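You operate a simulated robot arm through the tools that you are given. There is no shell and no other tool. Be economical: measure what you need, move in short steps, check, and stop when the job is done.

You are at the controls of a simulated robot arm. One attempt, no reset.

Task
Clamp the thick grey disc and wax its whole top.
Fine: use the blue foam block; stand it in the small black clamp, push the beige slider against it, take wax from the yellow cake, put the foam back; it stays clamped; the felt block stays and the other discs stay bare. A coat counts when it lies all over at full strength: go over it till it gets no stronger.

Only the result counts: the job must be done as asked and must still hold three seconds after the hand-in. Knocking over, shifting, dropping, spilling or breaking anything else fails it.

Robot
A 6-joint arm with a two-finger parallel gripper, fixed in place. Base frame: the origin is at the foot of the arm, x ahead of it, y to its left, z up; the work surface is at about z = 0.885. Lengths are in m, angles in degrees, forces in N, time in s.
With the tool pointing down near the work surface it reaches from about 0.24 to 0.64 m from the base axis. Its first joint turns from -66.0 to 66.0 degrees. Payload 2.7 kg.
The TCP is the grasp point between the finger pads, 0.023 m short of the fingertips. In the tool frame z runs along the fingers and y along their closing line. Largest opening 0.094 m; finger width 0.038, thickness 0.01; the body of the gripper, 0.054 by 0.096 m, starts 0.039 m behind the TCP.
Orientation is told as [roll, pitch, yaw] about the base's x, y, z axes, in that order, counted from this pose: with the fingers straight down and closing along the base's y, the tool's x points along the base's -x, its y along +y and its z along -z.

Tools
- The arm moves only by the tool servo_tool. Its argument "steps" is a list of rows, each an object (a shift or turn left out is 0, a gripper value left out holds the last) with "slide": the shift along the tool's x, y, z in mm, a list of three; "rotation": the turn, a rotation vector about the tool's x, y, z in degrees, a list of three; "fingers": the closure, from 0 (fully open) to 1 (shut). In form: [{"slide": [tx, ty, tz], "rotation": [wx, wy, wz], "fingers": fingers}, ...]. A call has 1 to 10 rows; each row is the pose to reach, as a shift and turn from the pose commanded when the call began, along the tool's axes at that moment. Each row takes 0.2 s and may step no farther than 0.05 m and 8.6 degrees from the row before; otherwise, or with a gripper value out of range, the whole call is refused. Where a pose cannot be reached the arm comes as near as it can. A force on the tool above 70 N (or 10 N above the force at the start of the call, whichever is more), or a blocked arm, ends the call early, and 0.2 s more pass. The fingers move at their own pace (about 0.045 m/s each) and stop on an object; they squeeze with about 36 N. The grip force told is the motor's: it shows also when the fingers shut on nothing. Time passes only in rows, and 0.2 s behind the last, so rows that repeat a pose let the fingers close. The reply holds the time, the measured pose of the TCP, the force on the tool along the base axes, the opening and the grip force, in the units named above and with some noise, with the torque about the TCP (base axes, N m) and any sound that the robot's microphone picked up.
- Cameras (640 x 400 px; columns grow to the right, rows downward): "scene" is fixed at [0.0589, -0.4225, 1.4078]; the picture's right is [0.89, -0.45, 0.00], its down [-0.25, -0.48, -0.84] and it looks along [0.38, 0.75, -0.54] (base axes); focal length 313 px, centre (320, 200). "wrist" rides on the gripper at [0.086, 0.016, -0.074] in the tool frame; the picture's right is [-0.18, 0.98, 0.00], its down [-0.58, -0.11, -0.81] and it looks along [-0.79, -0.15, 0.59] (tool axes); focal length 243 px, centre (320, 200). There is no depth. A picture from a camera that has moved, and an enlarged one, comes with that camera's place and axes in the base frame and with its lens.
- snapshot(camera): a new picture of that camera. No time passes.
- zoom(camera, box): a new picture of the part [left, top, right, bottom] of that camera's present view, enlarged. No time passes.
- close_job(): hands the job in; it is judged then, once.

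Work in short steps. Places have to be worked out from the pictures, the camera data and where the tool is seen: move nearer, look again, correct. Check each grasp and each placing, and mend what went wrong. You have 120 turns and 64 pictures in all, those below and enlarged ones among them. Open the gripper and draw the arm clear of the work before you hand the job in, unless the task says otherwise; then end with one line.

The tools are called after "Emit:" as name(argument=value, ...) on one line, values as JSON. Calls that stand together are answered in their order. servo_tool: Moves the arm, as the interface text tells. Its arguments: {"type":"object","properties":{"steps":{"type":"array"}},"required":["steps"]} The other tools are called the same way: snapshot (camera) takes a picture; zoom (camera, box) takes an enlarged picture of a part of a camera's view; close_job () hands the job in.

At the start:

```text
time_s: 0.0
tcp_pos: [0.3582, 0.1464, 1.1807]
orientation: [0.0, 0.1, 0.1]
ft_force: [0.0, -0.1, -1.1]
torque: [0.02, 0.02, 0.03]
gripper_width: 0.094
grip_force: 0.1
```

scene: 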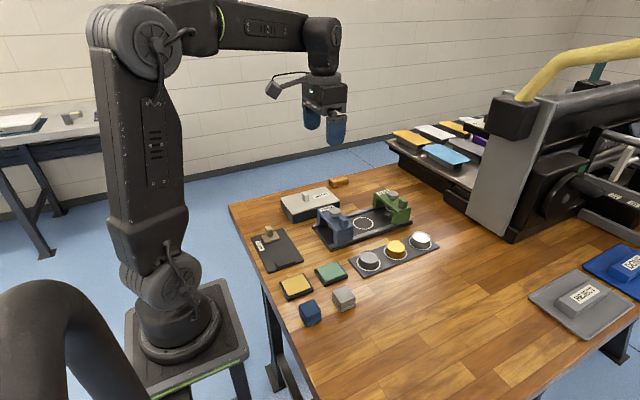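
wrist: 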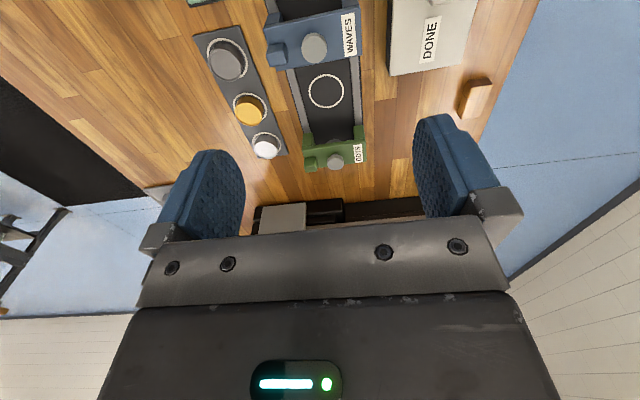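

I start by enlarging the bench in the scene view to identify the parts.

Emit:
zoom(camera="scene", box=[230, 170, 450, 330])

Emit:
zoom(camera="scene", box=[240, 210, 340, 280])

Emit:
zoom(camera="scene", box=[340, 210, 450, 290])

```text
2.50 times, centred on (340, 250) of scene
camera zoom: at [0.0589, -0.4225, 1.4078], right [0.89, -0.45, 0.0], down [-0.25, -0.48, -0.84], along [0.38, 0.75, -0.54], focal length 783 px, centre (270, 75)
```

zoom: 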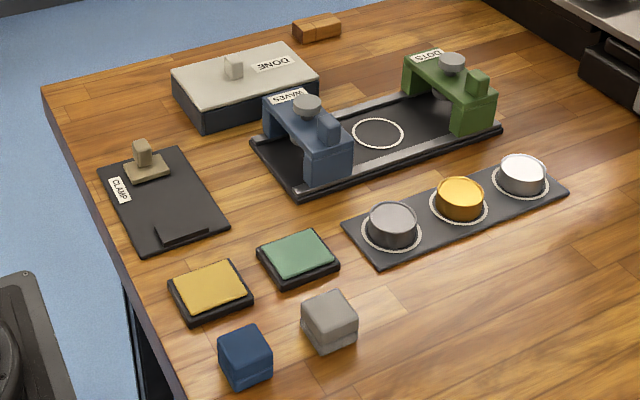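

```text
5.71 times, centred on (290, 245) of scene
camera zoom: at [0.0589, -0.4225, 1.4078], right [0.89, -0.45, 0.0], down [-0.25, -0.48, -0.84], along [0.38, 0.75, -0.54], focal length 1790 px, centre (491, -57)
```

zoom: 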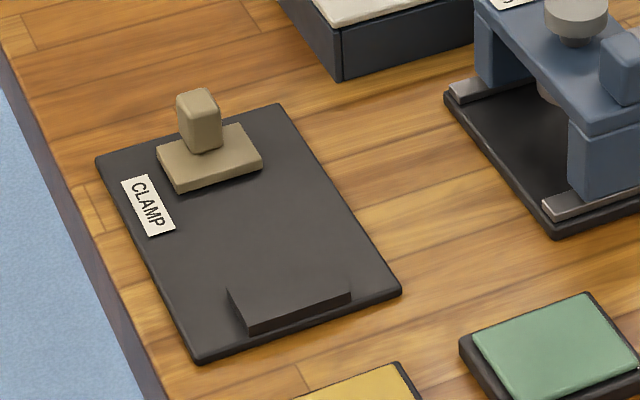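

```text
5.00 times, centred on (395, 250) of scene
camera zoom: at [0.0589, -0.4225, 1.4078], right [0.89, -0.45, 0.0], down [-0.25, -0.48, -0.84], along [0.38, 0.75, -0.54], focal length 1566 px, centre (-55, -50)
```

zoom: 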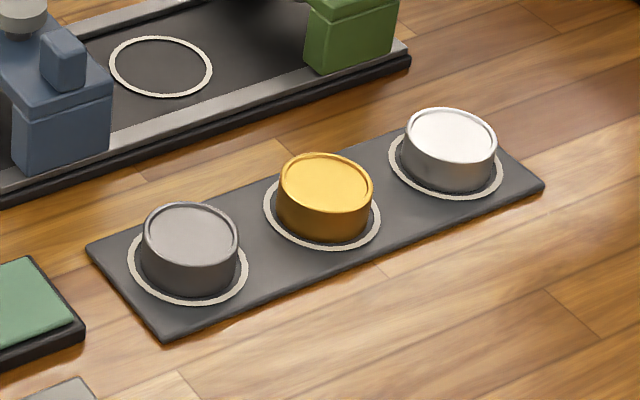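

The grey disc is at about (0.396, -0.002), the clamp near x=0.225 with stop y≈0.085 and slider y≈0.18, foam near (0.217,-0.066), yellow cake near (0.22, 0.01). I move above the disc and look.

Emit:
servo_tool(steps=[{"slide": [-8, -30, 30]}, {"slide": [-16, -60, 60]}, {"slide": [-24, -90, 90]}, {"slide": [-31, -120, 120]}, {"slide": [-38, -148, 150]}, {"slide": [-38, -148, 150]}])

Emit:
snapshot(camera="wrist")

Emit:
zoom(camera="scene", box=[230, 170, 450, 330])

```text
time_s: 1.4
tcp_pos: [0.3936, -0.0018, 1.0316]
orientation: [0.0, 0.1, 0.1]
ft_force: [0.0, 0.4, 0.6]
torque: [-0.03, 0.0, 0.02]
gripper_width: 0.0942
grip_force: 0.0
```

```text
58 pictures are left
camera wrist: at [0.3057, 0.0149, 1.1064], right [0.18, 0.98, 0.0], down [0.58, -0.11, 0.81], along [0.79, -0.15, -0.59], focal length 243 px, centre (320, 200)
```

wrist: 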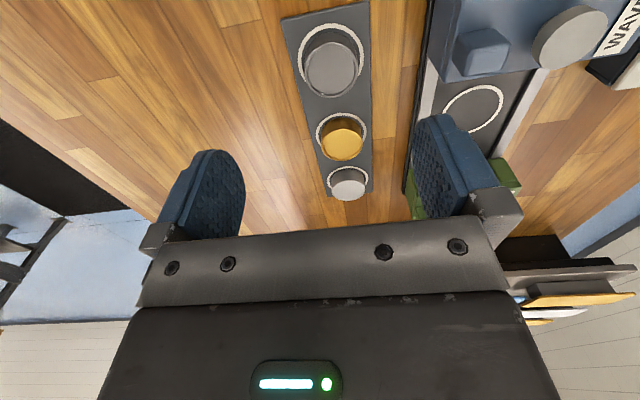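

```text
2.50 times, centred on (340, 250) of scene
camera zoom: at [0.0589, -0.4225, 1.4078], right [0.89, -0.45, 0.0], down [-0.25, -0.48, -0.84], along [0.38, 0.75, -0.54], focal length 783 px, centre (270, 75)
```

zoom: 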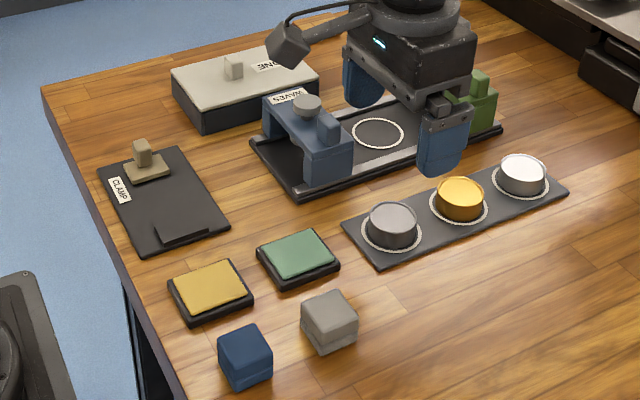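

The disc sits near (0.395, 0.003). I descend part way with the fingers still open and check again.

Emit:
servo_tool(steps=[{"slide": [-1, 4, 30]}, {"slide": [-1, 4, 60]}, {"slide": [-1, 4, 60]}])

Emit:
snapshot(camera="wrist")

Emit:
zoom(camera="scene", box=[330, 180, 450, 280])

```text
time_s: 2.2
tcp_pos: [0.396, 0.0054, 0.9725]
orientation: [0.1, 0.0, 0.1]
ft_force: [0.6, 0.4, 0.3]
torque: [-0.01, 0.0, -0.04]
gripper_width: 0.0938
grip_force: 0.0
```

```text
56 pictures are left
camera wrist: at [0.3077, 0.022, 1.0462], right [0.18, 0.98, 0.0], down [0.58, -0.11, 0.81], along [0.79, -0.15, -0.59], focal length 243 px, centre (320, 200)
```

wrist: 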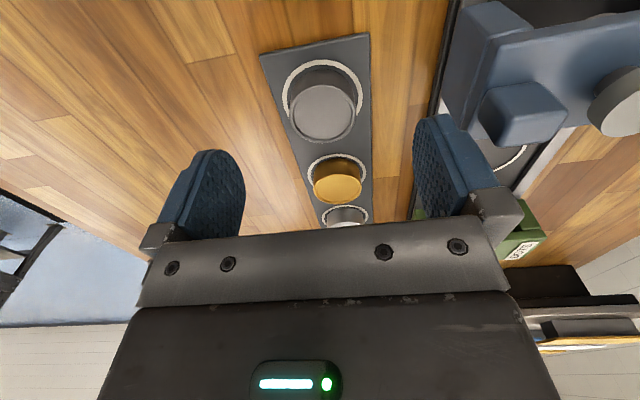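

```text
4.00 times, centred on (390, 230) of scene
camera zoom: at [0.0589, -0.4225, 1.4078], right [0.89, -0.45, 0.0], down [-0.25, -0.48, -0.84], along [0.38, 0.75, -0.54], focal length 1253 px, centre (40, 80)
```

zoom: 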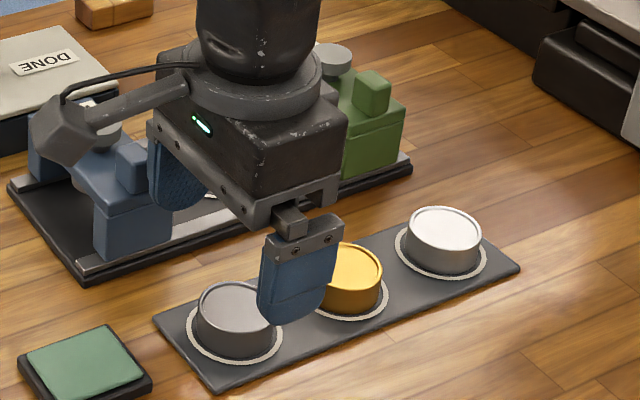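

The wrist view puts the disc top at (0.396, 0.006), diameter 40 mm, top z≈0.914. I narrow the opening a little, descend to TCP z≈0.92 and close.

Emit:
servo_tool(steps=[{"slide": [0, 0, 15], "fingers": 0.25}, {"slide": [0, 0, 30], "fingers": 0.25}, {"slide": [0, 0, 42], "fingers": 0.25}, {"slide": [0, 0, 52], "fingers": 0.25}, {"slide": [0, 0, 52], "fingers": 0.25}])

Emit:
zoom(camera="scene", box=[330, 180, 450, 280])

Emit:
snapshot(camera="wrist")

```text
time_s: 3.4
tcp_pos: [0.3965, 0.0026, 0.9185]
orientation: [0.0, -0.1, 0.1]
ft_force: [-0.1, 0.0, 0.0]
torque: [0.01, 0.0, 0.02]
gripper_width: 0.0703
grip_force: 0.0
```

```text
4.00 times, centred on (390, 230) of scene
camera zoom: at [0.0589, -0.4225, 1.4078], right [0.89, -0.45, 0.0], down [-0.25, -0.48, -0.84], along [0.38, 0.75, -0.54], focal length 1253 px, centre (40, 80)
```

zoom: 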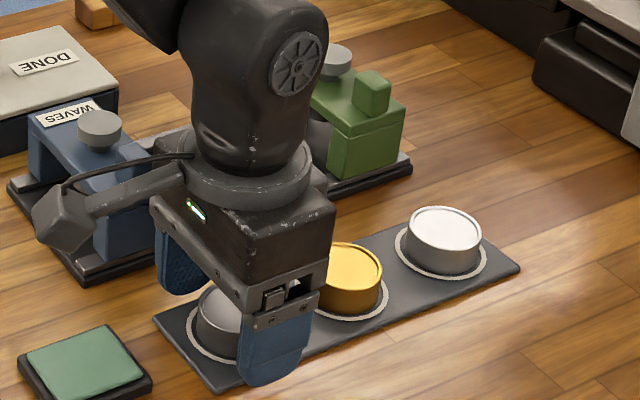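

```text
53 pictures are left
camera wrist: at [0.3079, 0.0204, 0.9921], right [0.18, 0.98, 0.0], down [0.58, -0.11, 0.81], along [0.79, -0.15, -0.59], focal length 243 px, centre (320, 200)
```

wrist: 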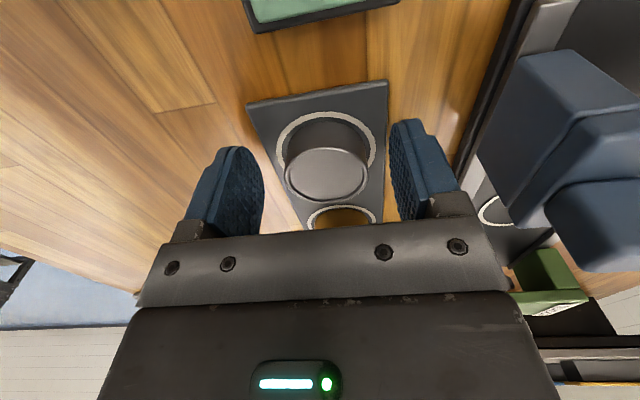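

The disc is between the fingers, slightly to +y; I shift 3 mm and close.

Emit:
servo_tool(steps=[{"slide": [0, 3, 0], "fingers": 0.25}, {"slide": [0, 3, 0], "fingers": 0.8}, {"slide": [0, 3, 0], "fingers": 0.8}, {"slide": [0, 3, 0], "fingers": 0.8}, {"slide": [0, 3, 0], "fingers": 0.8}])

```text
time_s: 4.6
tcp_pos: [0.3958, 0.005, 0.9169]
orientation: [0.1, -0.1, 0.1]
ft_force: [0.3, -0.7, -0.4]
torque: [0.01, 0.01, 0.01]
gripper_width: 0.0424
grip_force: 36.2
```

The disc is held at 42 mm. I lift and turn the tool, moving towards the clamp.

Emit:
servo_tool(steps=[{"slide": [0, 0, -25], "fingers": 0.8}, {"slide": [0, 0, -65]}, {"slide": [0, 0, -110]}, {"slide": [15, 5, -130], "rotation": [0, 0, -8.5]}, {"slide": [30, 15, -130], "rotation": [0, 0, -17]}, {"slide": [45, 30, -130], "rotation": [0, 0, -25.5]}, {"slide": [60, 45, -130], "rotation": [0, 0, -34]}, {"slide": [75, 60, -130], "rotation": [0, 0, -42.5]}, {"slide": [90, 75, -130], "rotation": [0, 0, -51]}, {"slide": [100, 90, -130], "rotation": [0, 0, -59.5]}])

```text
time_s: 6.8
tcp_pos: [0.2968, 0.0944, 1.0472]
orientation: [0.0, 0.0, 59.7]
ft_force: [-0.2, 0.1, -0.4]
torque: [-0.01, -0.02, -0.01]
gripper_width: 0.0188
grip_force: 0.0
```

The width reads 18.8 mm, so the disc slipped out. I look for it.

Emit:
snapshot(camera="scene")

Emit:
zoom(camera="scene", box=[230, 170, 450, 330])

```text
52 pictures are left
```

scene: 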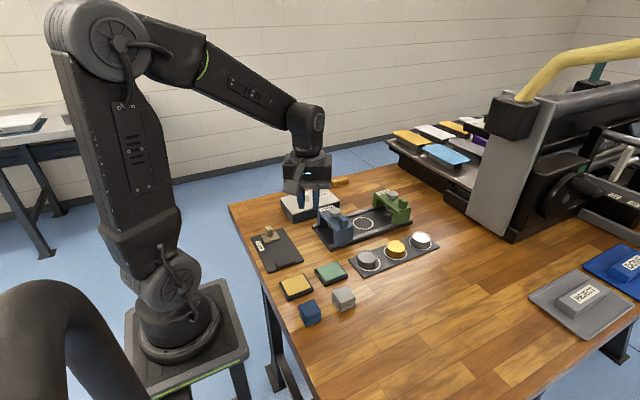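

```text
2.50 times, centred on (340, 250) of scene
camera zoom: at [0.0589, -0.4225, 1.4078], right [0.89, -0.45, 0.0], down [-0.25, -0.48, -0.84], along [0.38, 0.75, -0.54], focal length 783 px, centre (270, 75)
```

zoom: 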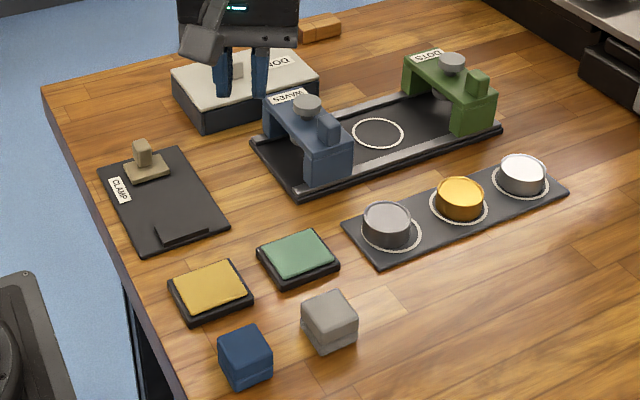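

The disc is still on its rack spot, moved only a few mm. I enlarge to measure the discs' heights and its new place.

Emit:
zoom(camera="scene", box=[345, 225, 445, 280])

Emit:
zoom(camera="scene", box=[350, 235, 400, 275])

```text
6.40 times, centred on (395, 252) of scene
camera zoom: at [0.0589, -0.4225, 1.4078], right [0.89, -0.45, 0.0], down [-0.25, -0.48, -0.84], along [0.38, 0.75, -0.54], focal length 2005 px, centre (-160, -136)
```

zoom: 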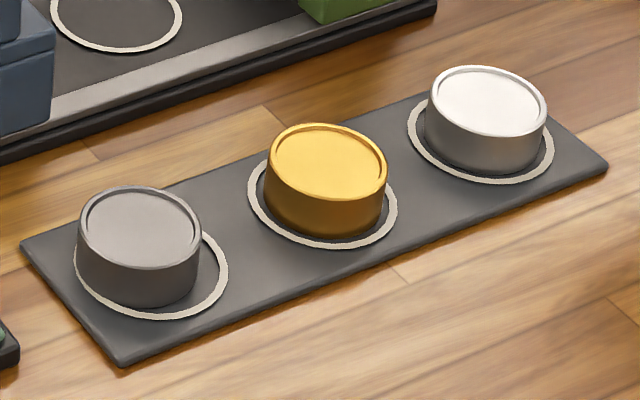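

```text
10.00 times, centred on (375, 255) of scene
camera zoom: at [0.0589, -0.4225, 1.4078], right [0.89, -0.45, 0.0], down [-0.25, -0.48, -0.84], along [0.38, 0.75, -0.54], focal length 3132 px, centre (-230, -350)
```

zoom: 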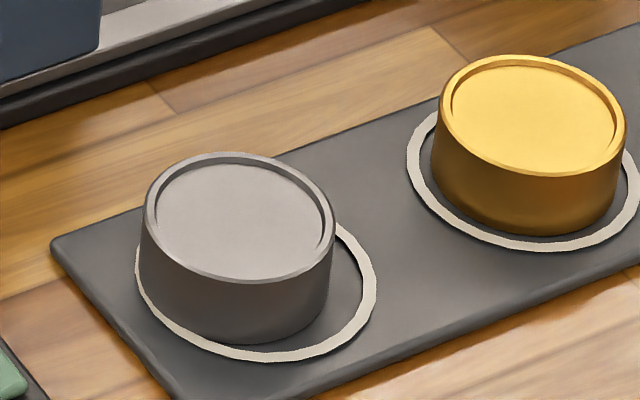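

The disc is 17 mm tall (top z≈0.907), now at about (0.398, 0.008); I had gripped only its upper part, off-centre. I return above it at yaw 90 for a deeper grip.

Emit:
servo_tool(steps=[{"slide": [5, -30, 0], "rotation": [0, 0, -8], "fingers": 0.3}, {"slide": [11, -65, 0], "rotation": [0, 0, -16], "fingers": 0.3}, {"slide": [17, -100, 0], "rotation": [0, 0, -24], "fingers": 0.3}, {"slide": [23.3, -130.6, 0], "rotation": [0, 0, -30.3], "fingers": 0.3}, {"slide": [23.3, -130.6, 30], "rotation": [0, 0, -30.3], "fingers": 0.3}, {"slide": [23.3, -130.6, 70], "rotation": [0, 0, -30.3], "fingers": 0.3}, {"slide": [23.3, -130.6, 70], "rotation": [0, 0, -30.3], "fingers": 0.3}])

Emit:
snapshot(camera="wrist")

```text
time_s: 8.4
tcp_pos: [0.3948, 0.0074, 0.9769]
orientation: [0.0, 0.1, 90.1]
ft_force: [-0.1, 0.0, -0.3]
torque: [0.03, 0.02, 0.01]
gripper_width: 0.0657
grip_force: 0.0
```

```text
48 pictures are left
camera wrist: at [0.3775, -0.0783, 1.05], right [-0.98, 0.18, 0.0], down [0.11, 0.58, 0.81], along [0.15, 0.79, -0.59], focal length 243 px, centre (320, 200)
```

wrist: 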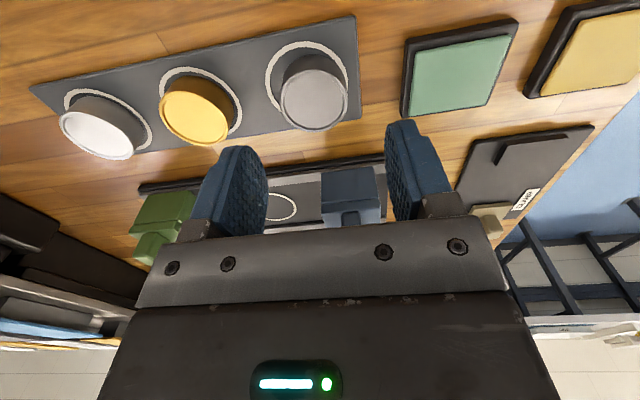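

The disc is at (0.398, 0.008). I shift 3 mm, descend to z≈0.916 and close slowly.

Emit:
servo_tool(steps=[{"slide": [0, -3, 20], "fingers": 0.36}, {"slide": [0, -3, 40], "fingers": 0.36}, {"slide": [0, -3, 54], "fingers": 0.36}, {"slide": [0, -3, 61.5], "fingers": 0.36}, {"slide": [0, -3, 61.5], "fingers": 1}, {"slide": [0, -3, 61.5], "fingers": 1}, {"slide": [0, -3, 61.5], "fingers": 1}, {"slide": [0, -3, 61.5], "fingers": 1}])

Emit:
zoom(camera="scene", box=[345, 215, 445, 280])

```text
time_s: 10.2
tcp_pos: [0.3987, 0.0081, 0.9145]
orientation: [0.0, 0.0, 89.8]
ft_force: [-0.4, -0.6, 0.7]
torque: [0.0, 0.03, 0.0]
gripper_width: 0.0425
grip_force: 36.2
```

```text
6.15 times, centred on (395, 248) of scene
camera zoom: at [0.0589, -0.4225, 1.4078], right [0.89, -0.45, 0.0], down [-0.25, -0.48, -0.84], along [0.38, 0.75, -0.54], focal length 1928 px, centre (-142, -92)
```

zoom: 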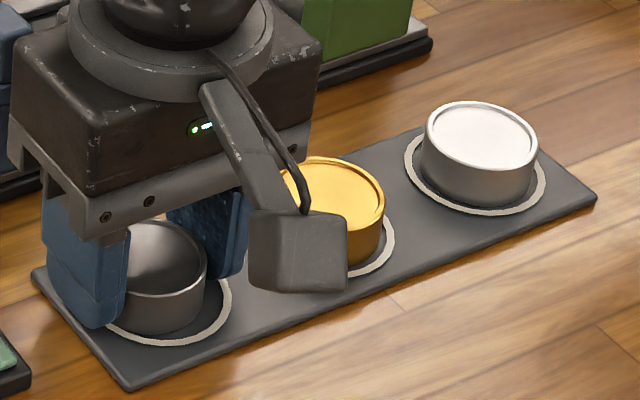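

Gripped at 42.5 mm. I lift slowly and watch the grip.

Emit:
servo_tool(steps=[{"slide": [0, 0, -4], "fingers": 1}, {"slide": [0, 0, -8]}, {"slide": [0, 0, -14]}, {"slide": [0, 0, -20]}, {"slide": [0, 0, -20]}])

Emit:
snapshot(camera="wrist")

```text
time_s: 11.4
tcp_pos: [0.3996, 0.0095, 0.9362]
orientation: [0.0, 0.0, 89.8]
ft_force: [0.3, 1.0, -0.3]
torque: [0.0, 0.0, 0.0]
gripper_width: 0.0426
grip_force: 36.1
```

```text
46 pictures are left
camera wrist: at [0.3824, -0.0757, 1.0105], right [-0.98, 0.19, 0.0], down [0.11, 0.58, 0.81], along [0.15, 0.79, -0.59], focal length 243 px, centre (320, 200)
```

wrist: 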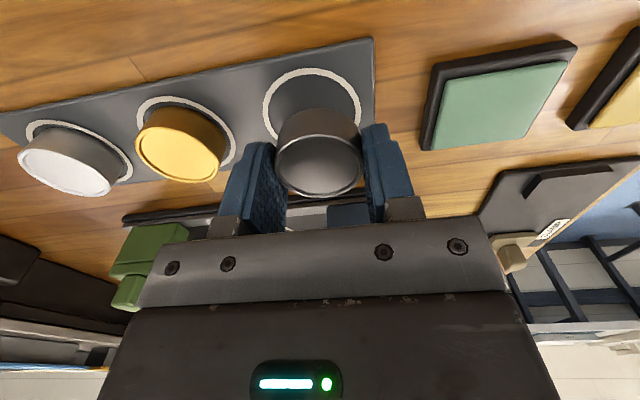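

The disc is held. I lift it further and carry it towards the clamp, stopping short so the wrist camera sees the clamp.

Emit:
servo_tool(steps=[{"slide": [0, 0, -20], "fingers": 1}, {"slide": [0, 0, -45]}, {"slide": [0, 0, -70]}, {"slide": [-5, 20, -90]}, {"slide": [-15, 50, -90]}, {"slide": [-25, 80, -90]}, {"slide": [-35, 110, -90]}, {"slide": [-45, 140, -90]}, {"slide": [-50, 168, -90]}, {"slide": [-50, 168, -90]}])

Emit:
snapshot(camera="wrist")

```text
time_s: 13.6
tcp_pos: [0.2329, 0.0604, 1.0278]
orientation: [-0.1, 0.1, 89.9]
ft_force: [1.2, 0.2, -0.9]
torque: [-0.02, 0.0, -0.03]
gripper_width: 0.0426
grip_force: 35.9
```

```text
45 pictures are left
camera wrist: at [0.2159, -0.0253, 1.1014], right [-0.98, 0.19, 0.0], down [0.11, 0.58, 0.81], along [0.15, 0.79, -0.59], focal length 243 px, centre (320, 200)
```

wrist: 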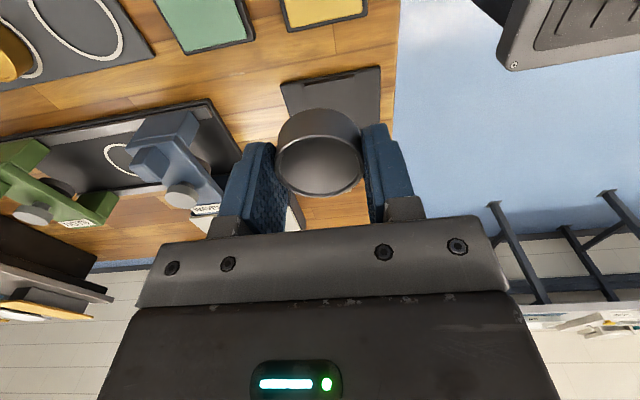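

The held disc hides the clamp in the wrist view; I enlarge it in the scene view to measure stop and slider.

Emit:
zoom(camera="scene", box=[250, 220, 310, 275])

```text
7.27 times, centred on (280, 248) of scene
camera zoom: at [0.0589, -0.4225, 1.4078], right [0.89, -0.45, 0.0], down [-0.25, -0.48, -0.84], along [0.38, 0.75, -0.54], focal length 2278 px, centre (611, -146)
```

zoom: 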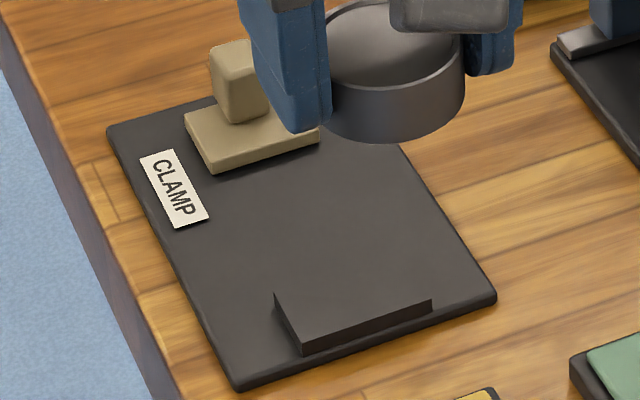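

Stop face is at y≈0.106, slider face at y≈0.176, centre x≈0.227. I move over (0.226, 0.130) and descend to just above the plate.

Emit:
servo_tool(steps=[{"slide": [-25, 3, 0], "fingers": 1}, {"slide": [-50, 6, 0]}, {"slide": [-70, 7, 10]}, {"slide": [-70, 7, 35]}, {"slide": [-70, 7, 60]}, {"slide": [-70, 7, 85]}, {"slide": [-70, 7, 97]}, {"slide": [-70, 7, 97]}])

Emit:
zoom(camera="scene", box=[250, 200, 320, 270])

Emit:
snapshot(camera="wrist")

```text
time_s: 15.4
tcp_pos: [0.225, 0.1275, 0.9309]
orientation: [0.0, 0.1, 90.0]
ft_force: [-0.5, -0.1, 0.2]
torque: [-0.03, 0.0, -0.03]
gripper_width: 0.0425
grip_force: 36.3
```

```text
5.71 times, centred on (285, 235) of scene
camera zoom: at [0.0589, -0.4225, 1.4078], right [0.89, -0.45, 0.0], down [-0.25, -0.48, -0.84], along [0.38, 0.75, -0.54], focal length 1790 px, centre (520, 0)
```

zoom: 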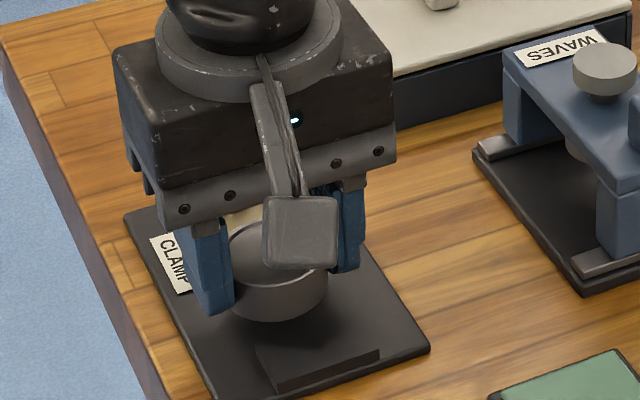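

```text
42 pictures are left
camera wrist: at [0.2069, 0.042, 1.005], right [-0.98, 0.19, 0.0], down [0.11, 0.58, 0.81], along [0.15, 0.79, -0.59], focal length 243 px, centre (320, 200)
```

wrist: 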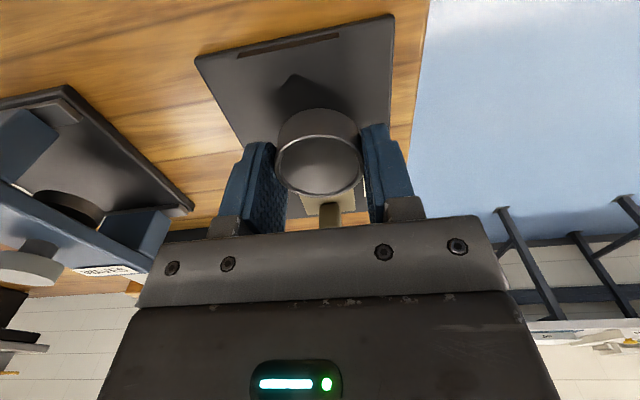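

I enlarge the wrist view to see the shape of the stop.

Emit:
zoom(camera="wrist", box=[220, 20, 400, 150])

```text
3.08 times, centred on (310, 85) of wrist
camera zoom: at [0.2069, 0.042, 1.005], right [-0.98, 0.19, 0.0], down [0.11, 0.58, 0.81], along [0.15, 0.79, -0.59], focal length 746 px, centre (351, 554)
```

zoom: 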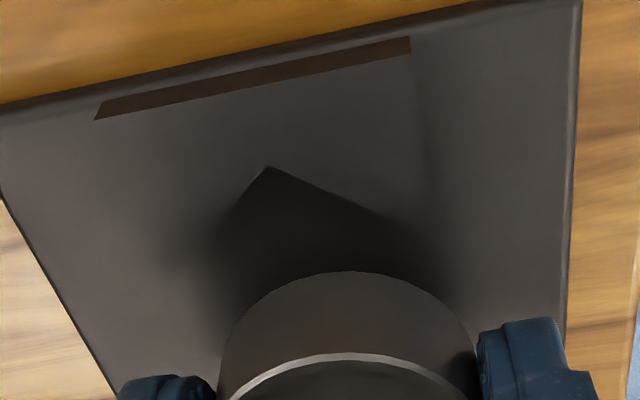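

The stop is a V-block with apex at about (0.229, 0.092); the disc will seat near y≈0.119. I set the disc down just in front at (0.228, 0.131), clear of the stop's ends.

Emit:
servo_tool(steps=[{"slide": [-3.5, -3, 4], "fingers": 1}, {"slide": [-3.5, -3, 8]}, {"slide": [-3.5, -3, 12]}, {"slide": [-3.5, -3, 14]}, {"slide": [-3.5, -3, 14]}])

```text
time_s: 16.6
tcp_pos: [0.2287, 0.1315, 0.9168]
orientation: [0.0, 0.1, 89.9]
ft_force: [-2.8, -1.5, 17.5]
torque: [-0.13, 0.07, -0.02]
gripper_width: 0.0426
grip_force: 36.1
```

Contact at 17.5 N: the disc stands on the plate. I open and draw up.

Emit:
servo_tool(steps=[{"slide": [0, 0, -1], "fingers": 0.4}, {"slide": [0, 0, -1], "fingers": 0.4}, {"slide": [0, 0, -1], "fingers": 0.35}, {"slide": [0, 0, -20]}, {"slide": [0, 0, -45]}, {"slide": [0, 0, -80]}, {"slide": [0, 0, -80]}])

Emit:
zoom(camera="scene", box=[250, 200, 320, 270])

Emit:
snapshot(camera="wrist")

```text
time_s: 18.2
tcp_pos: [0.2312, 0.1341, 0.9922]
orientation: [0.0, 0.1, 89.9]
ft_force: [-0.4, 0.1, 0.0]
torque: [0.0, 0.02, 0.0]
gripper_width: 0.0612
grip_force: 0.0
```

```text
5.71 times, centred on (285, 235) of scene
camera zoom: at [0.0589, -0.4225, 1.4078], right [0.89, -0.45, 0.0], down [-0.25, -0.48, -0.84], along [0.38, 0.75, -0.54], focal length 1790 px, centre (520, 0)
```

zoom: 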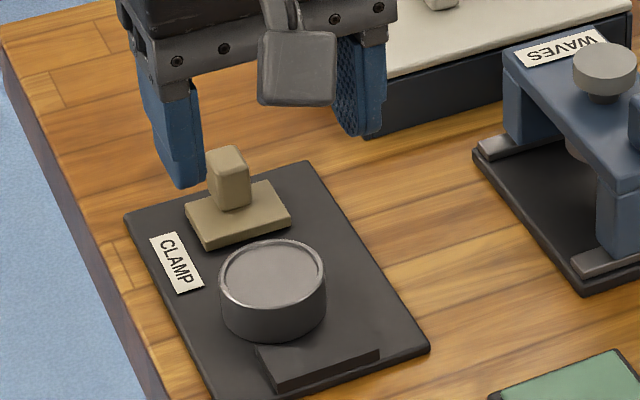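

```text
39 pictures are left
camera wrist: at [0.2127, 0.0489, 1.0661], right [-0.98, 0.19, 0.0], down [0.11, 0.58, 0.81], along [0.15, 0.79, -0.59], focal length 243 px, centre (320, 200)
```

wrist: 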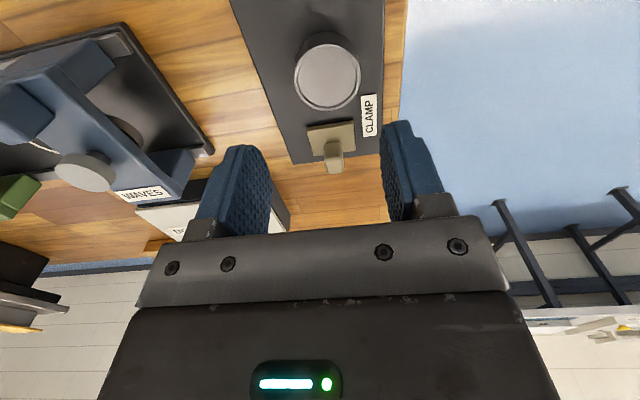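

The disc stands on the plate. Next I shut the fingers, go behind the slider's knob (y≈0.235) and lower to z≈0.925.

Emit:
servo_tool(steps=[{"slide": [-35, 3, 0], "fingers": 1}, {"slide": [-70, 5, 0]}, {"slide": [-104, 6, 0]}, {"slide": [-104, 6, 25]}, {"slide": [-104, 6, 50]}, {"slide": [-104, 6, 66]}, {"slide": [-104, 6, 66]}])

Emit:
zoom(camera="scene", box=[250, 200, 320, 270])

Emit:
snapshot(camera="wrist")

```text
time_s: 19.8
tcp_pos: [0.2218, 0.2396, 0.9272]
orientation: [0.0, 0.1, 89.9]
ft_force: [-0.3, 0.9, 0.0]
torque: [0.04, 0.01, -0.01]
gripper_width: 0.0002
grip_force: 35.7
```

```text
5.71 times, centred on (285, 235) of scene
camera zoom: at [0.0589, -0.4225, 1.4078], right [0.89, -0.45, 0.0], down [-0.25, -0.48, -0.84], along [0.38, 0.75, -0.54], focal length 1790 px, centre (520, 0)
```

zoom: 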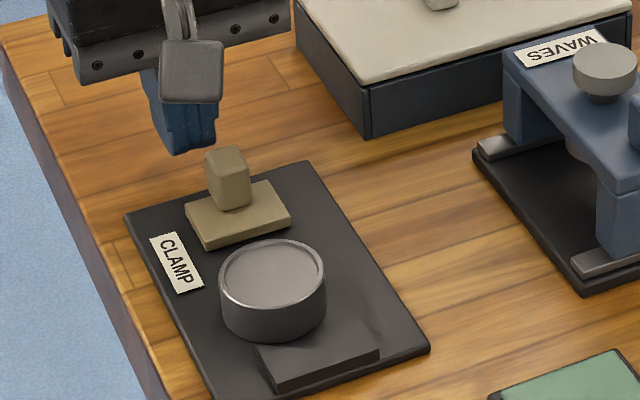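

```text
37 pictures are left
camera wrist: at [0.2048, 0.1533, 1.0023], right [-0.98, 0.19, 0.0], down [0.11, 0.58, 0.81], along [0.15, 0.79, -0.59], focal length 243 px, centre (320, 200)
```

wrist: 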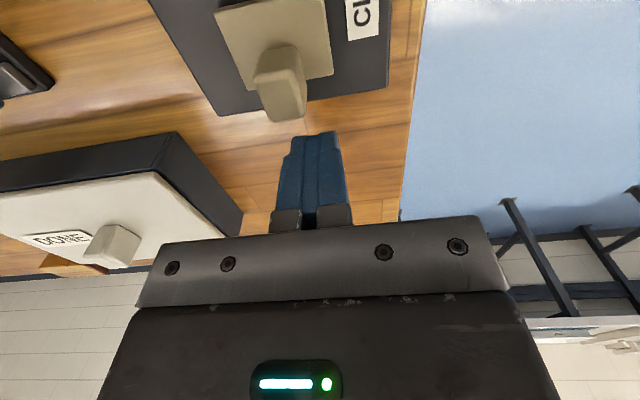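

The knob's x is 0.227; I shift 5 mm in x and push slowly toward -y.

Emit:
servo_tool(steps=[{"slide": [0, -5, 0], "fingers": 1}, {"slide": [8, -5, 0]}, {"slide": [16, -5, 0]}, {"slide": [22, -5, 0]}, {"slide": [28, -5, 0]}, {"slide": [34, -5, 0]}, {"slide": [40, -5, 0]}, {"slide": [40, -5, 0]}])

Emit:
zoom(camera="scene", box=[250, 200, 320, 270])

```text
time_s: 21.6
tcp_pos: [0.2277, 0.1967, 0.9292]
orientation: [0.1, 0.1, 89.9]
ft_force: [-0.2, 2.5, 0.9]
torque: [0.03, 0.02, -0.01]
gripper_width: 0.0
grip_force: 36.0
```

```text
5.71 times, centred on (285, 235) of scene
camera zoom: at [0.0589, -0.4224, 1.4078], right [0.89, -0.45, 0.0], down [-0.25, -0.48, -0.84], along [0.38, 0.75, -0.54], focal length 1790 px, centre (520, 0)
```

zoom: 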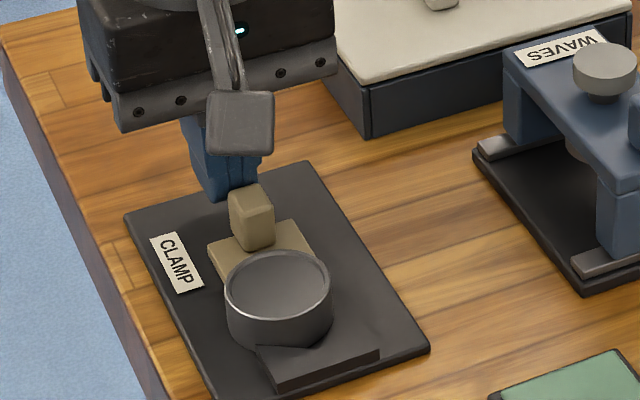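

The slider now carries the disc into the V. I go on in small steps until the force rises.

Emit:
servo_tool(steps=[{"slide": [3, 0, 0], "fingers": 1}, {"slide": [6, 0, 0]}, {"slide": [9, 0, 0]}, {"slide": [11, 0, 0]}, {"slide": [11, 0, 0]}])

```text
time_s: 22.8
tcp_pos: [0.2278, 0.1925, 0.9305]
orientation: [-0.5, -0.6, 90.0]
ft_force: [-11.8, 54.9, -18.9]
torque: [0.83, 0.43, -0.2]
gripper_width: 0.0
grip_force: 35.8
```

The force rose to 55 N: it is seated. I check before withdrawing.

Emit:
zoom(camera="scene", box=[255, 215, 305, 265])

Emit:
servo_tool(steps=[{"slide": [-8, 0, 0]}, {"slide": [-20, 0, 0]}, {"slide": [-35, 0, 0]}, {"slide": [-35, 0, -40]}, {"slide": [-35, 0, -85]}, {"slide": [-35, 0, -85]}])

Emit:
zoom(camera="scene", box=[255, 215, 305, 265])

```text
8.00 times, centred on (280, 240) of scene
camera zoom: at [0.0587, -0.4209, 1.4083], right [0.89, -0.45, 0.0], down [-0.24, -0.48, -0.84], along [0.38, 0.75, -0.54], focal length 2506 px, centre (640, -120)
```

zoom: 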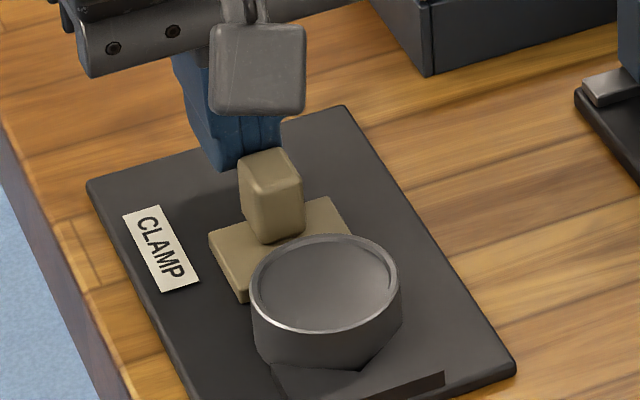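

```text
time_s: 24.2
tcp_pos: [0.2245, 0.2208, 1.0159]
orientation: [-0.1, 0.1, 89.8]
ft_force: [0.1, 0.4, 0.0]
torque: [0.02, -0.03, 0.02]
gripper_width: 0.0
grip_force: 35.7
```

```text
8.00 times, centred on (280, 240) of scene
camera zoom: at [0.0589, -0.4225, 1.4078], right [0.89, -0.45, 0.0], down [-0.25, -0.48, -0.84], along [0.38, 0.75, -0.54], focal length 2506 px, centre (640, -120)
```

zoom: 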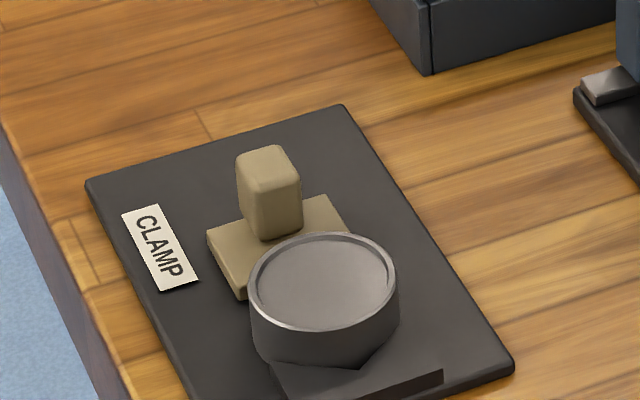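

The disc sits in the V at (0.227, 0.118), slider against it. Now I look at the foam block and the cake.

Emit:
zoom(camera="scene", box=[280, 265, 365, 330])

Emit:
servo_tool(steps=[{"slide": [20, 0, -20], "fingers": 0.3}, {"slide": [65, 0, -30]}, {"slide": [110, 0, -30]}, {"slide": [155, -5, -20]}, {"slide": [200, -10, -10]}, {"slide": [245, -12, 0]}, {"slide": [268, -12, 0]}, {"slide": [268, -12, 0]}])

Emit:
snapshot(camera="wrist")

```text
6.15 times, centred on (322, 298) of scene
camera zoom: at [0.0589, -0.4225, 1.4078], right [0.89, -0.45, 0.0], down [-0.25, -0.48, -0.84], along [0.38, 0.75, -0.54], focal length 1928 px, centre (305, -400)
```

zoom: 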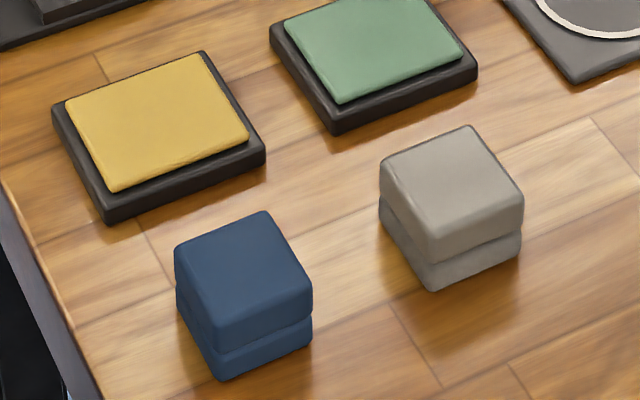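

```text
time_s: 26.0
tcp_pos: [0.2379, -0.047, 1.0162]
orientation: [0.0, 0.0, 90.0]
ft_force: [-0.6, 0.3, 0.6]
torque: [0.01, 0.01, -0.01]
gripper_width: 0.0658
grip_force: 0.2
```

```text
32 pictures are left
camera wrist: at [0.2201, -0.1316, 1.0893], right [-0.98, 0.18, 0.0], down [0.11, 0.58, 0.81], along [0.15, 0.79, -0.59], focal length 243 px, centre (320, 200)
```

wrist: 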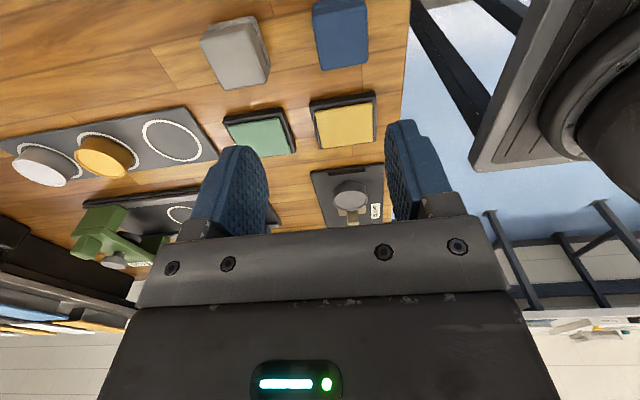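

The foam is about 32×32×25 mm, axis-aligned, centred near (0.218, -0.064), top z≈0.910. I move above it and test the reach.

Emit:
servo_tool(steps=[{"slide": [9, 10, 10], "fingers": 0.3}, {"slide": [17, 19.5, 30]}, {"slide": [17, 19.5, 56]}, {"slide": [17, 19.5, 56]}])

Emit:
zoom(camera="scene", box=[270, 255, 370, 330])

Emit:
snapshot(camera="wrist")

```text
time_s: 27.0
tcp_pos: [0.2189, -0.062, 0.9584]
orientation: [0.2, -0.1, 89.9]
ft_force: [0.0, 0.6, 0.5]
torque: [-0.02, 0.0, -0.02]
gripper_width: 0.0658
grip_force: 0.0
```

```text
5.33 times, centred on (320, 292) of scene
camera zoom: at [0.0589, -0.4225, 1.4078], right [0.89, -0.45, 0.0], down [-0.25, -0.48, -0.84], along [0.38, 0.75, -0.54], focal length 1671 px, centre (320, -293)
```

zoom: 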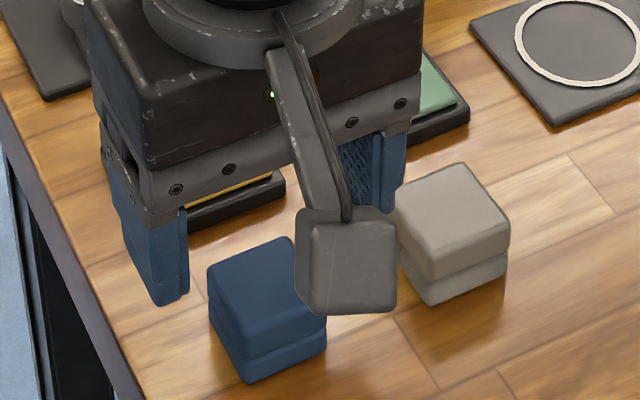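

```text
30 pictures are left
camera wrist: at [0.202, -0.1472, 1.0319], right [-0.98, 0.19, 0.0], down [0.11, 0.58, 0.81], along [0.15, 0.79, -0.59], focal length 243 px, centre (320, 200)
```

wrist: 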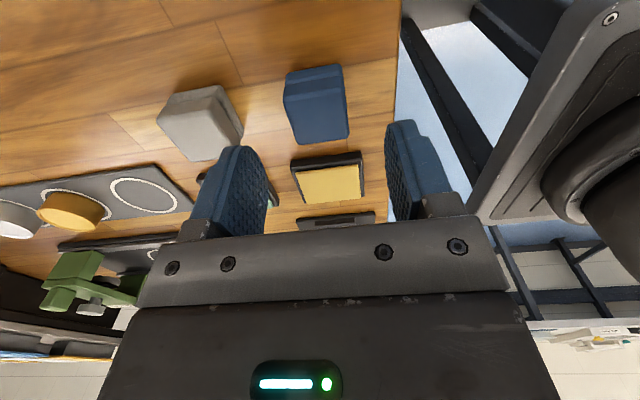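

Reachable and centred. I narrow the fingers to ~50 mm, descend to z≈0.918 and grip.

Emit:
servo_tool(steps=[{"slide": [3, 0, 5], "fingers": 0.46}, {"slide": [3, 0, 20], "fingers": 0.46}, {"slide": [3, 0, 33], "fingers": 0.46}, {"slide": [3, 0, 41], "fingers": 0.46}, {"slide": [3, 0, 41], "fingers": 0.46}, {"slide": [3, 0, 41], "fingers": 1}, {"slide": [3, 0, 41], "fingers": 1}, {"slide": [3, 0, 41], "fingers": 1}])

Emit:
servo_tool(steps=[{"slide": [0, 0, -5], "fingers": 1}, {"slide": [0, 0, -12]}, {"slide": [0, 0, -25]}, {"slide": [0, 0, -50]}, {"slide": [0, 0, -50]}])

Emit:
zoom(camera="scene", box=[270, 235, 370, 310])

Emit:
snapshot(camera="wrist")

```text
time_s: 28.8
tcp_pos: [0.2276, -0.069, 0.919]
orientation: [0.1, -0.1, 90.0]
ft_force: [0.9, -0.1, -0.2]
torque: [0.01, -0.02, -0.01]
gripper_width: 0.033
grip_force: 36.3
out of reach, approached as far as the arm can: row 2, 3, 4, 5, 6, 7, 8
```

```text
time_s: 30.0
tcp_pos: [0.2299, -0.0685, 0.9691]
orientation: [0.1, 0.0, 89.9]
ft_force: [-0.1, 0.3, 0.1]
torque: [0.01, 0.0, -0.02]
gripper_width: 0.0328
grip_force: 35.8
```

```text
5.33 times, centred on (320, 272) of scene
camera zoom: at [0.0589, -0.4225, 1.4078], right [0.89, -0.45, 0.0], down [-0.25, -0.48, -0.84], along [0.38, 0.75, -0.54], focal length 1671 px, centre (320, -187)
```

zoom: 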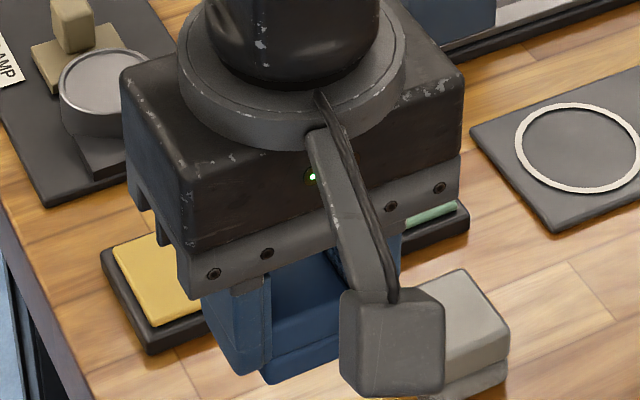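

```text
28 pictures are left
camera wrist: at [0.2122, -0.1537, 1.0432], right [-0.98, 0.19, 0.0], down [0.11, 0.58, 0.81], along [0.15, 0.79, -0.59], focal length 243 px, centre (320, 200)
```

wrist: 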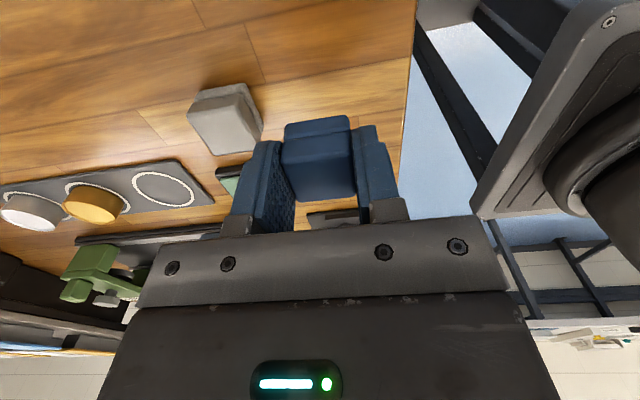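

The foam is held, 33 mm wide. The yellow cake's wax spans about x 0.197–0.247, y -0.007–0.036; I carry the foam above it and lower to just above the contact.

Emit:
servo_tool(steps=[{"slide": [-25, 0, -5], "fingers": 1}, {"slide": [-55, 0, -5]}, {"slide": [-80, 0, 0]}, {"slide": [-80, 0, 15]}, {"slide": [-80, 0, 28]}, {"slide": [-80, 0, 28]}])

Emit:
zoom(camera="scene", box=[265, 230, 355, 305])

```text
time_s: 31.4
tcp_pos: [0.2325, 0.013, 0.9432]
orientation: [0.2, 0.0, 89.9]
ft_force: [0.4, -0.1, -0.7]
torque: [0.0, 0.02, -0.01]
gripper_width: 0.033
grip_force: 36.1
out of reach, approached as far as the arm can: row 5, 6
```

```text
5.33 times, centred on (310, 268) of scene
camera zoom: at [0.0589, -0.4225, 1.4078], right [0.89, -0.45, 0.0], down [-0.25, -0.48, -0.84], along [0.38, 0.75, -0.54], focal length 1671 px, centre (373, -160)
```

zoom: 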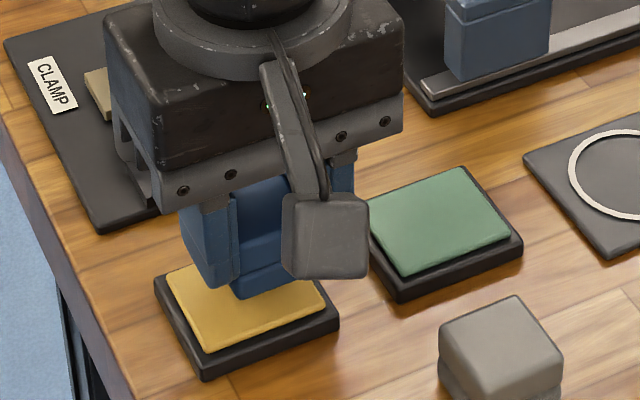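

The foam hangs over the cake. I step outward 3 mm and lower in 2 mm steps to feel contact.

Emit:
servo_tool(steps=[{"slide": [0, -3, 3]}, {"slide": [0, -3, 5]}, {"slide": [0, -3, 7]}, {"slide": [0, -3, 9]}, {"slide": [0, -3, 11]}, {"slide": [0, -3, 11]}])

```text
time_s: 32.8
tcp_pos: [0.2369, 0.0122, 0.9325]
orientation: [0.0, 0.0, 90.0]
ft_force: [-0.2, 0.1, -0.7]
torque: [0.01, -0.04, 0.03]
gripper_width: 0.0333
grip_force: 35.9
```

Emit:
servo_tool(steps=[{"slide": [0, 0, 1]}, {"slide": [0, 0, 2]}, {"slide": [0, 0, 3]}, {"slide": [0, 0, 3]}])

```text
time_s: 33.8
tcp_pos: [0.2379, 0.0115, 0.9304]
orientation: [-0.2, 0.1, 90.0]
ft_force: [-1.4, -4.5, 32.3]
torque: [0.01, 0.12, 0.01]
gripper_width: 0.0329
grip_force: 35.8
```

Contact at z≈0.931 with 32 N. I ease off 1 mm and rub gently within the cake to load wax.

Emit:
servo_tool(steps=[{"slide": [0, 0, -0.8]}, {"slide": [4, 0, -0.8]}, {"slide": [0, 0, -0.8]}, {"slide": [-4, 0, -0.8]}, {"slide": [0, 0, -0.8]}, {"slide": [4, 0, -0.8]}, {"slide": [-4, 0, -0.8]}, {"slide": [0, 0, -0.8]}])

Emit:
servo_tool(steps=[{"slide": [0, 0, -8]}, {"slide": [0, 0, -25]}, {"slide": [0, 0, -50]}, {"slide": [0, 0, -50]}])

Emit:
zoom(camera="scene", box=[265, 210, 355, 305])

```text
time_s: 35.6
tcp_pos: [0.2364, 0.0134, 0.931]
orientation: [0.0, 0.0, 89.9]
ft_force: [-2.7, 7.2, 14.2]
torque: [0.24, 0.13, -0.01]
gripper_width: 0.033
grip_force: 36.2
```

```text
time_s: 36.6
tcp_pos: [0.2359, 0.0131, 0.9803]
orientation: [0.0, -0.1, 89.9]
ft_force: [-0.6, 0.4, -0.8]
torque: [0.0, 0.0, 0.0]
gripper_width: 0.0331
grip_force: 36.3
```

```text
4.21 times, centred on (310, 258) of scene
camera zoom: at [0.0589, -0.4225, 1.4078], right [0.89, -0.45, 0.0], down [-0.25, -0.48, -0.84], along [0.38, 0.75, -0.54], focal length 1319 px, centre (362, -42)
```

zoom: 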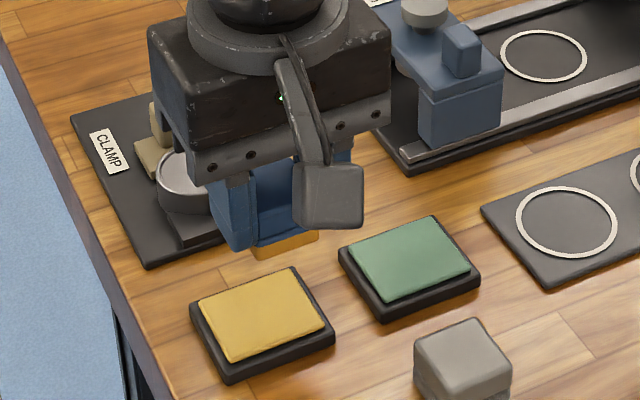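

The foam's lower face is yellow with wax. I carry it over the disc at about (0.227, 0.116) and lower to just above it.

Emit:
servo_tool(steps=[{"slide": [-30, 3, 0]}, {"slide": [-65, 6, 0]}, {"slide": [-102, 9, 0]}, {"slide": [-102, 9, 15]}, {"slide": [-102, 9, 30]}, {"slide": [-102, 9, 30]}])

Emit:
zoom(camera="scene", box=[250, 205, 320, 270])

Emit:
snapshot(camera="wrist")

```text
time_s: 38.0
tcp_pos: [0.226, 0.1123, 0.9487]
orientation: [0.0, 0.0, 89.9]
ft_force: [0.9, -0.4, -0.5]
torque: [-0.01, 0.0, 0.02]
gripper_width: 0.0331
grip_force: 36.1
```

```text
6.15 times, centred on (285, 238) of scene
camera zoom: at [0.0589, -0.4225, 1.4078], right [0.89, -0.45, 0.0], down [-0.25, -0.48, -0.84], along [0.38, 0.75, -0.54], focal length 1928 px, centre (535, -31)
```

zoom: 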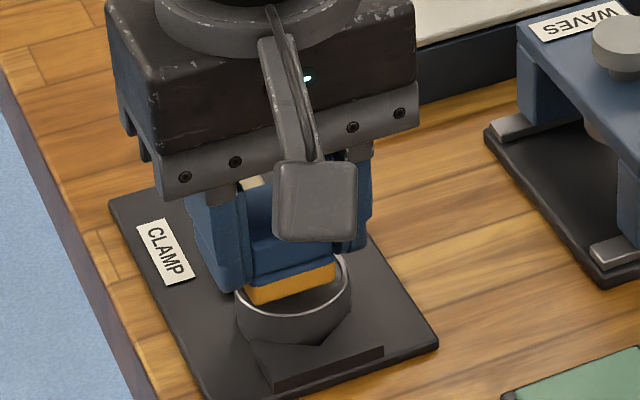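

```text
24 pictures are left
camera wrist: at [0.2081, 0.0282, 1.0223], right [-0.98, 0.19, 0.0], down [0.11, 0.58, 0.81], along [0.15, 0.79, -0.59], focal length 243 px, centre (320, 200)
```

wrist: 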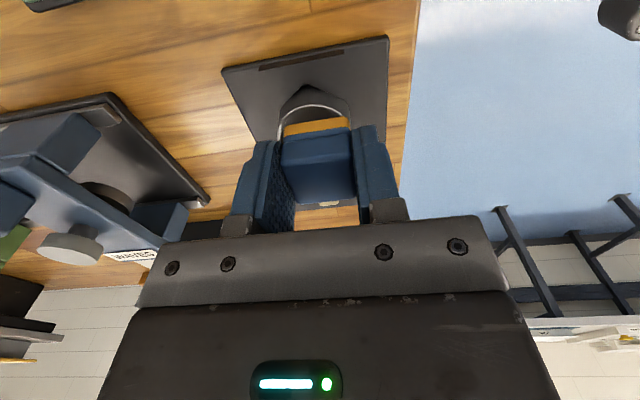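

Foam centre is about 6 mm +y of the TCP, i.e. right over the disc centre. I lower until contact.

Emit:
servo_tool(steps=[{"slide": [0, 0, 3]}, {"slide": [0, 0, 5]}, {"slide": [0, 0, 6]}, {"slide": [0, 0, 7]}, {"slide": [0, 0, 7]}])

```text
time_s: 39.2
tcp_pos: [0.2264, 0.1143, 0.9425]
orientation: [0.0, -0.1, 89.9]
ft_force: [-3.4, -3.3, 13.4]
torque: [-0.03, 0.08, -0.02]
gripper_width: 0.033
grip_force: 35.9
```

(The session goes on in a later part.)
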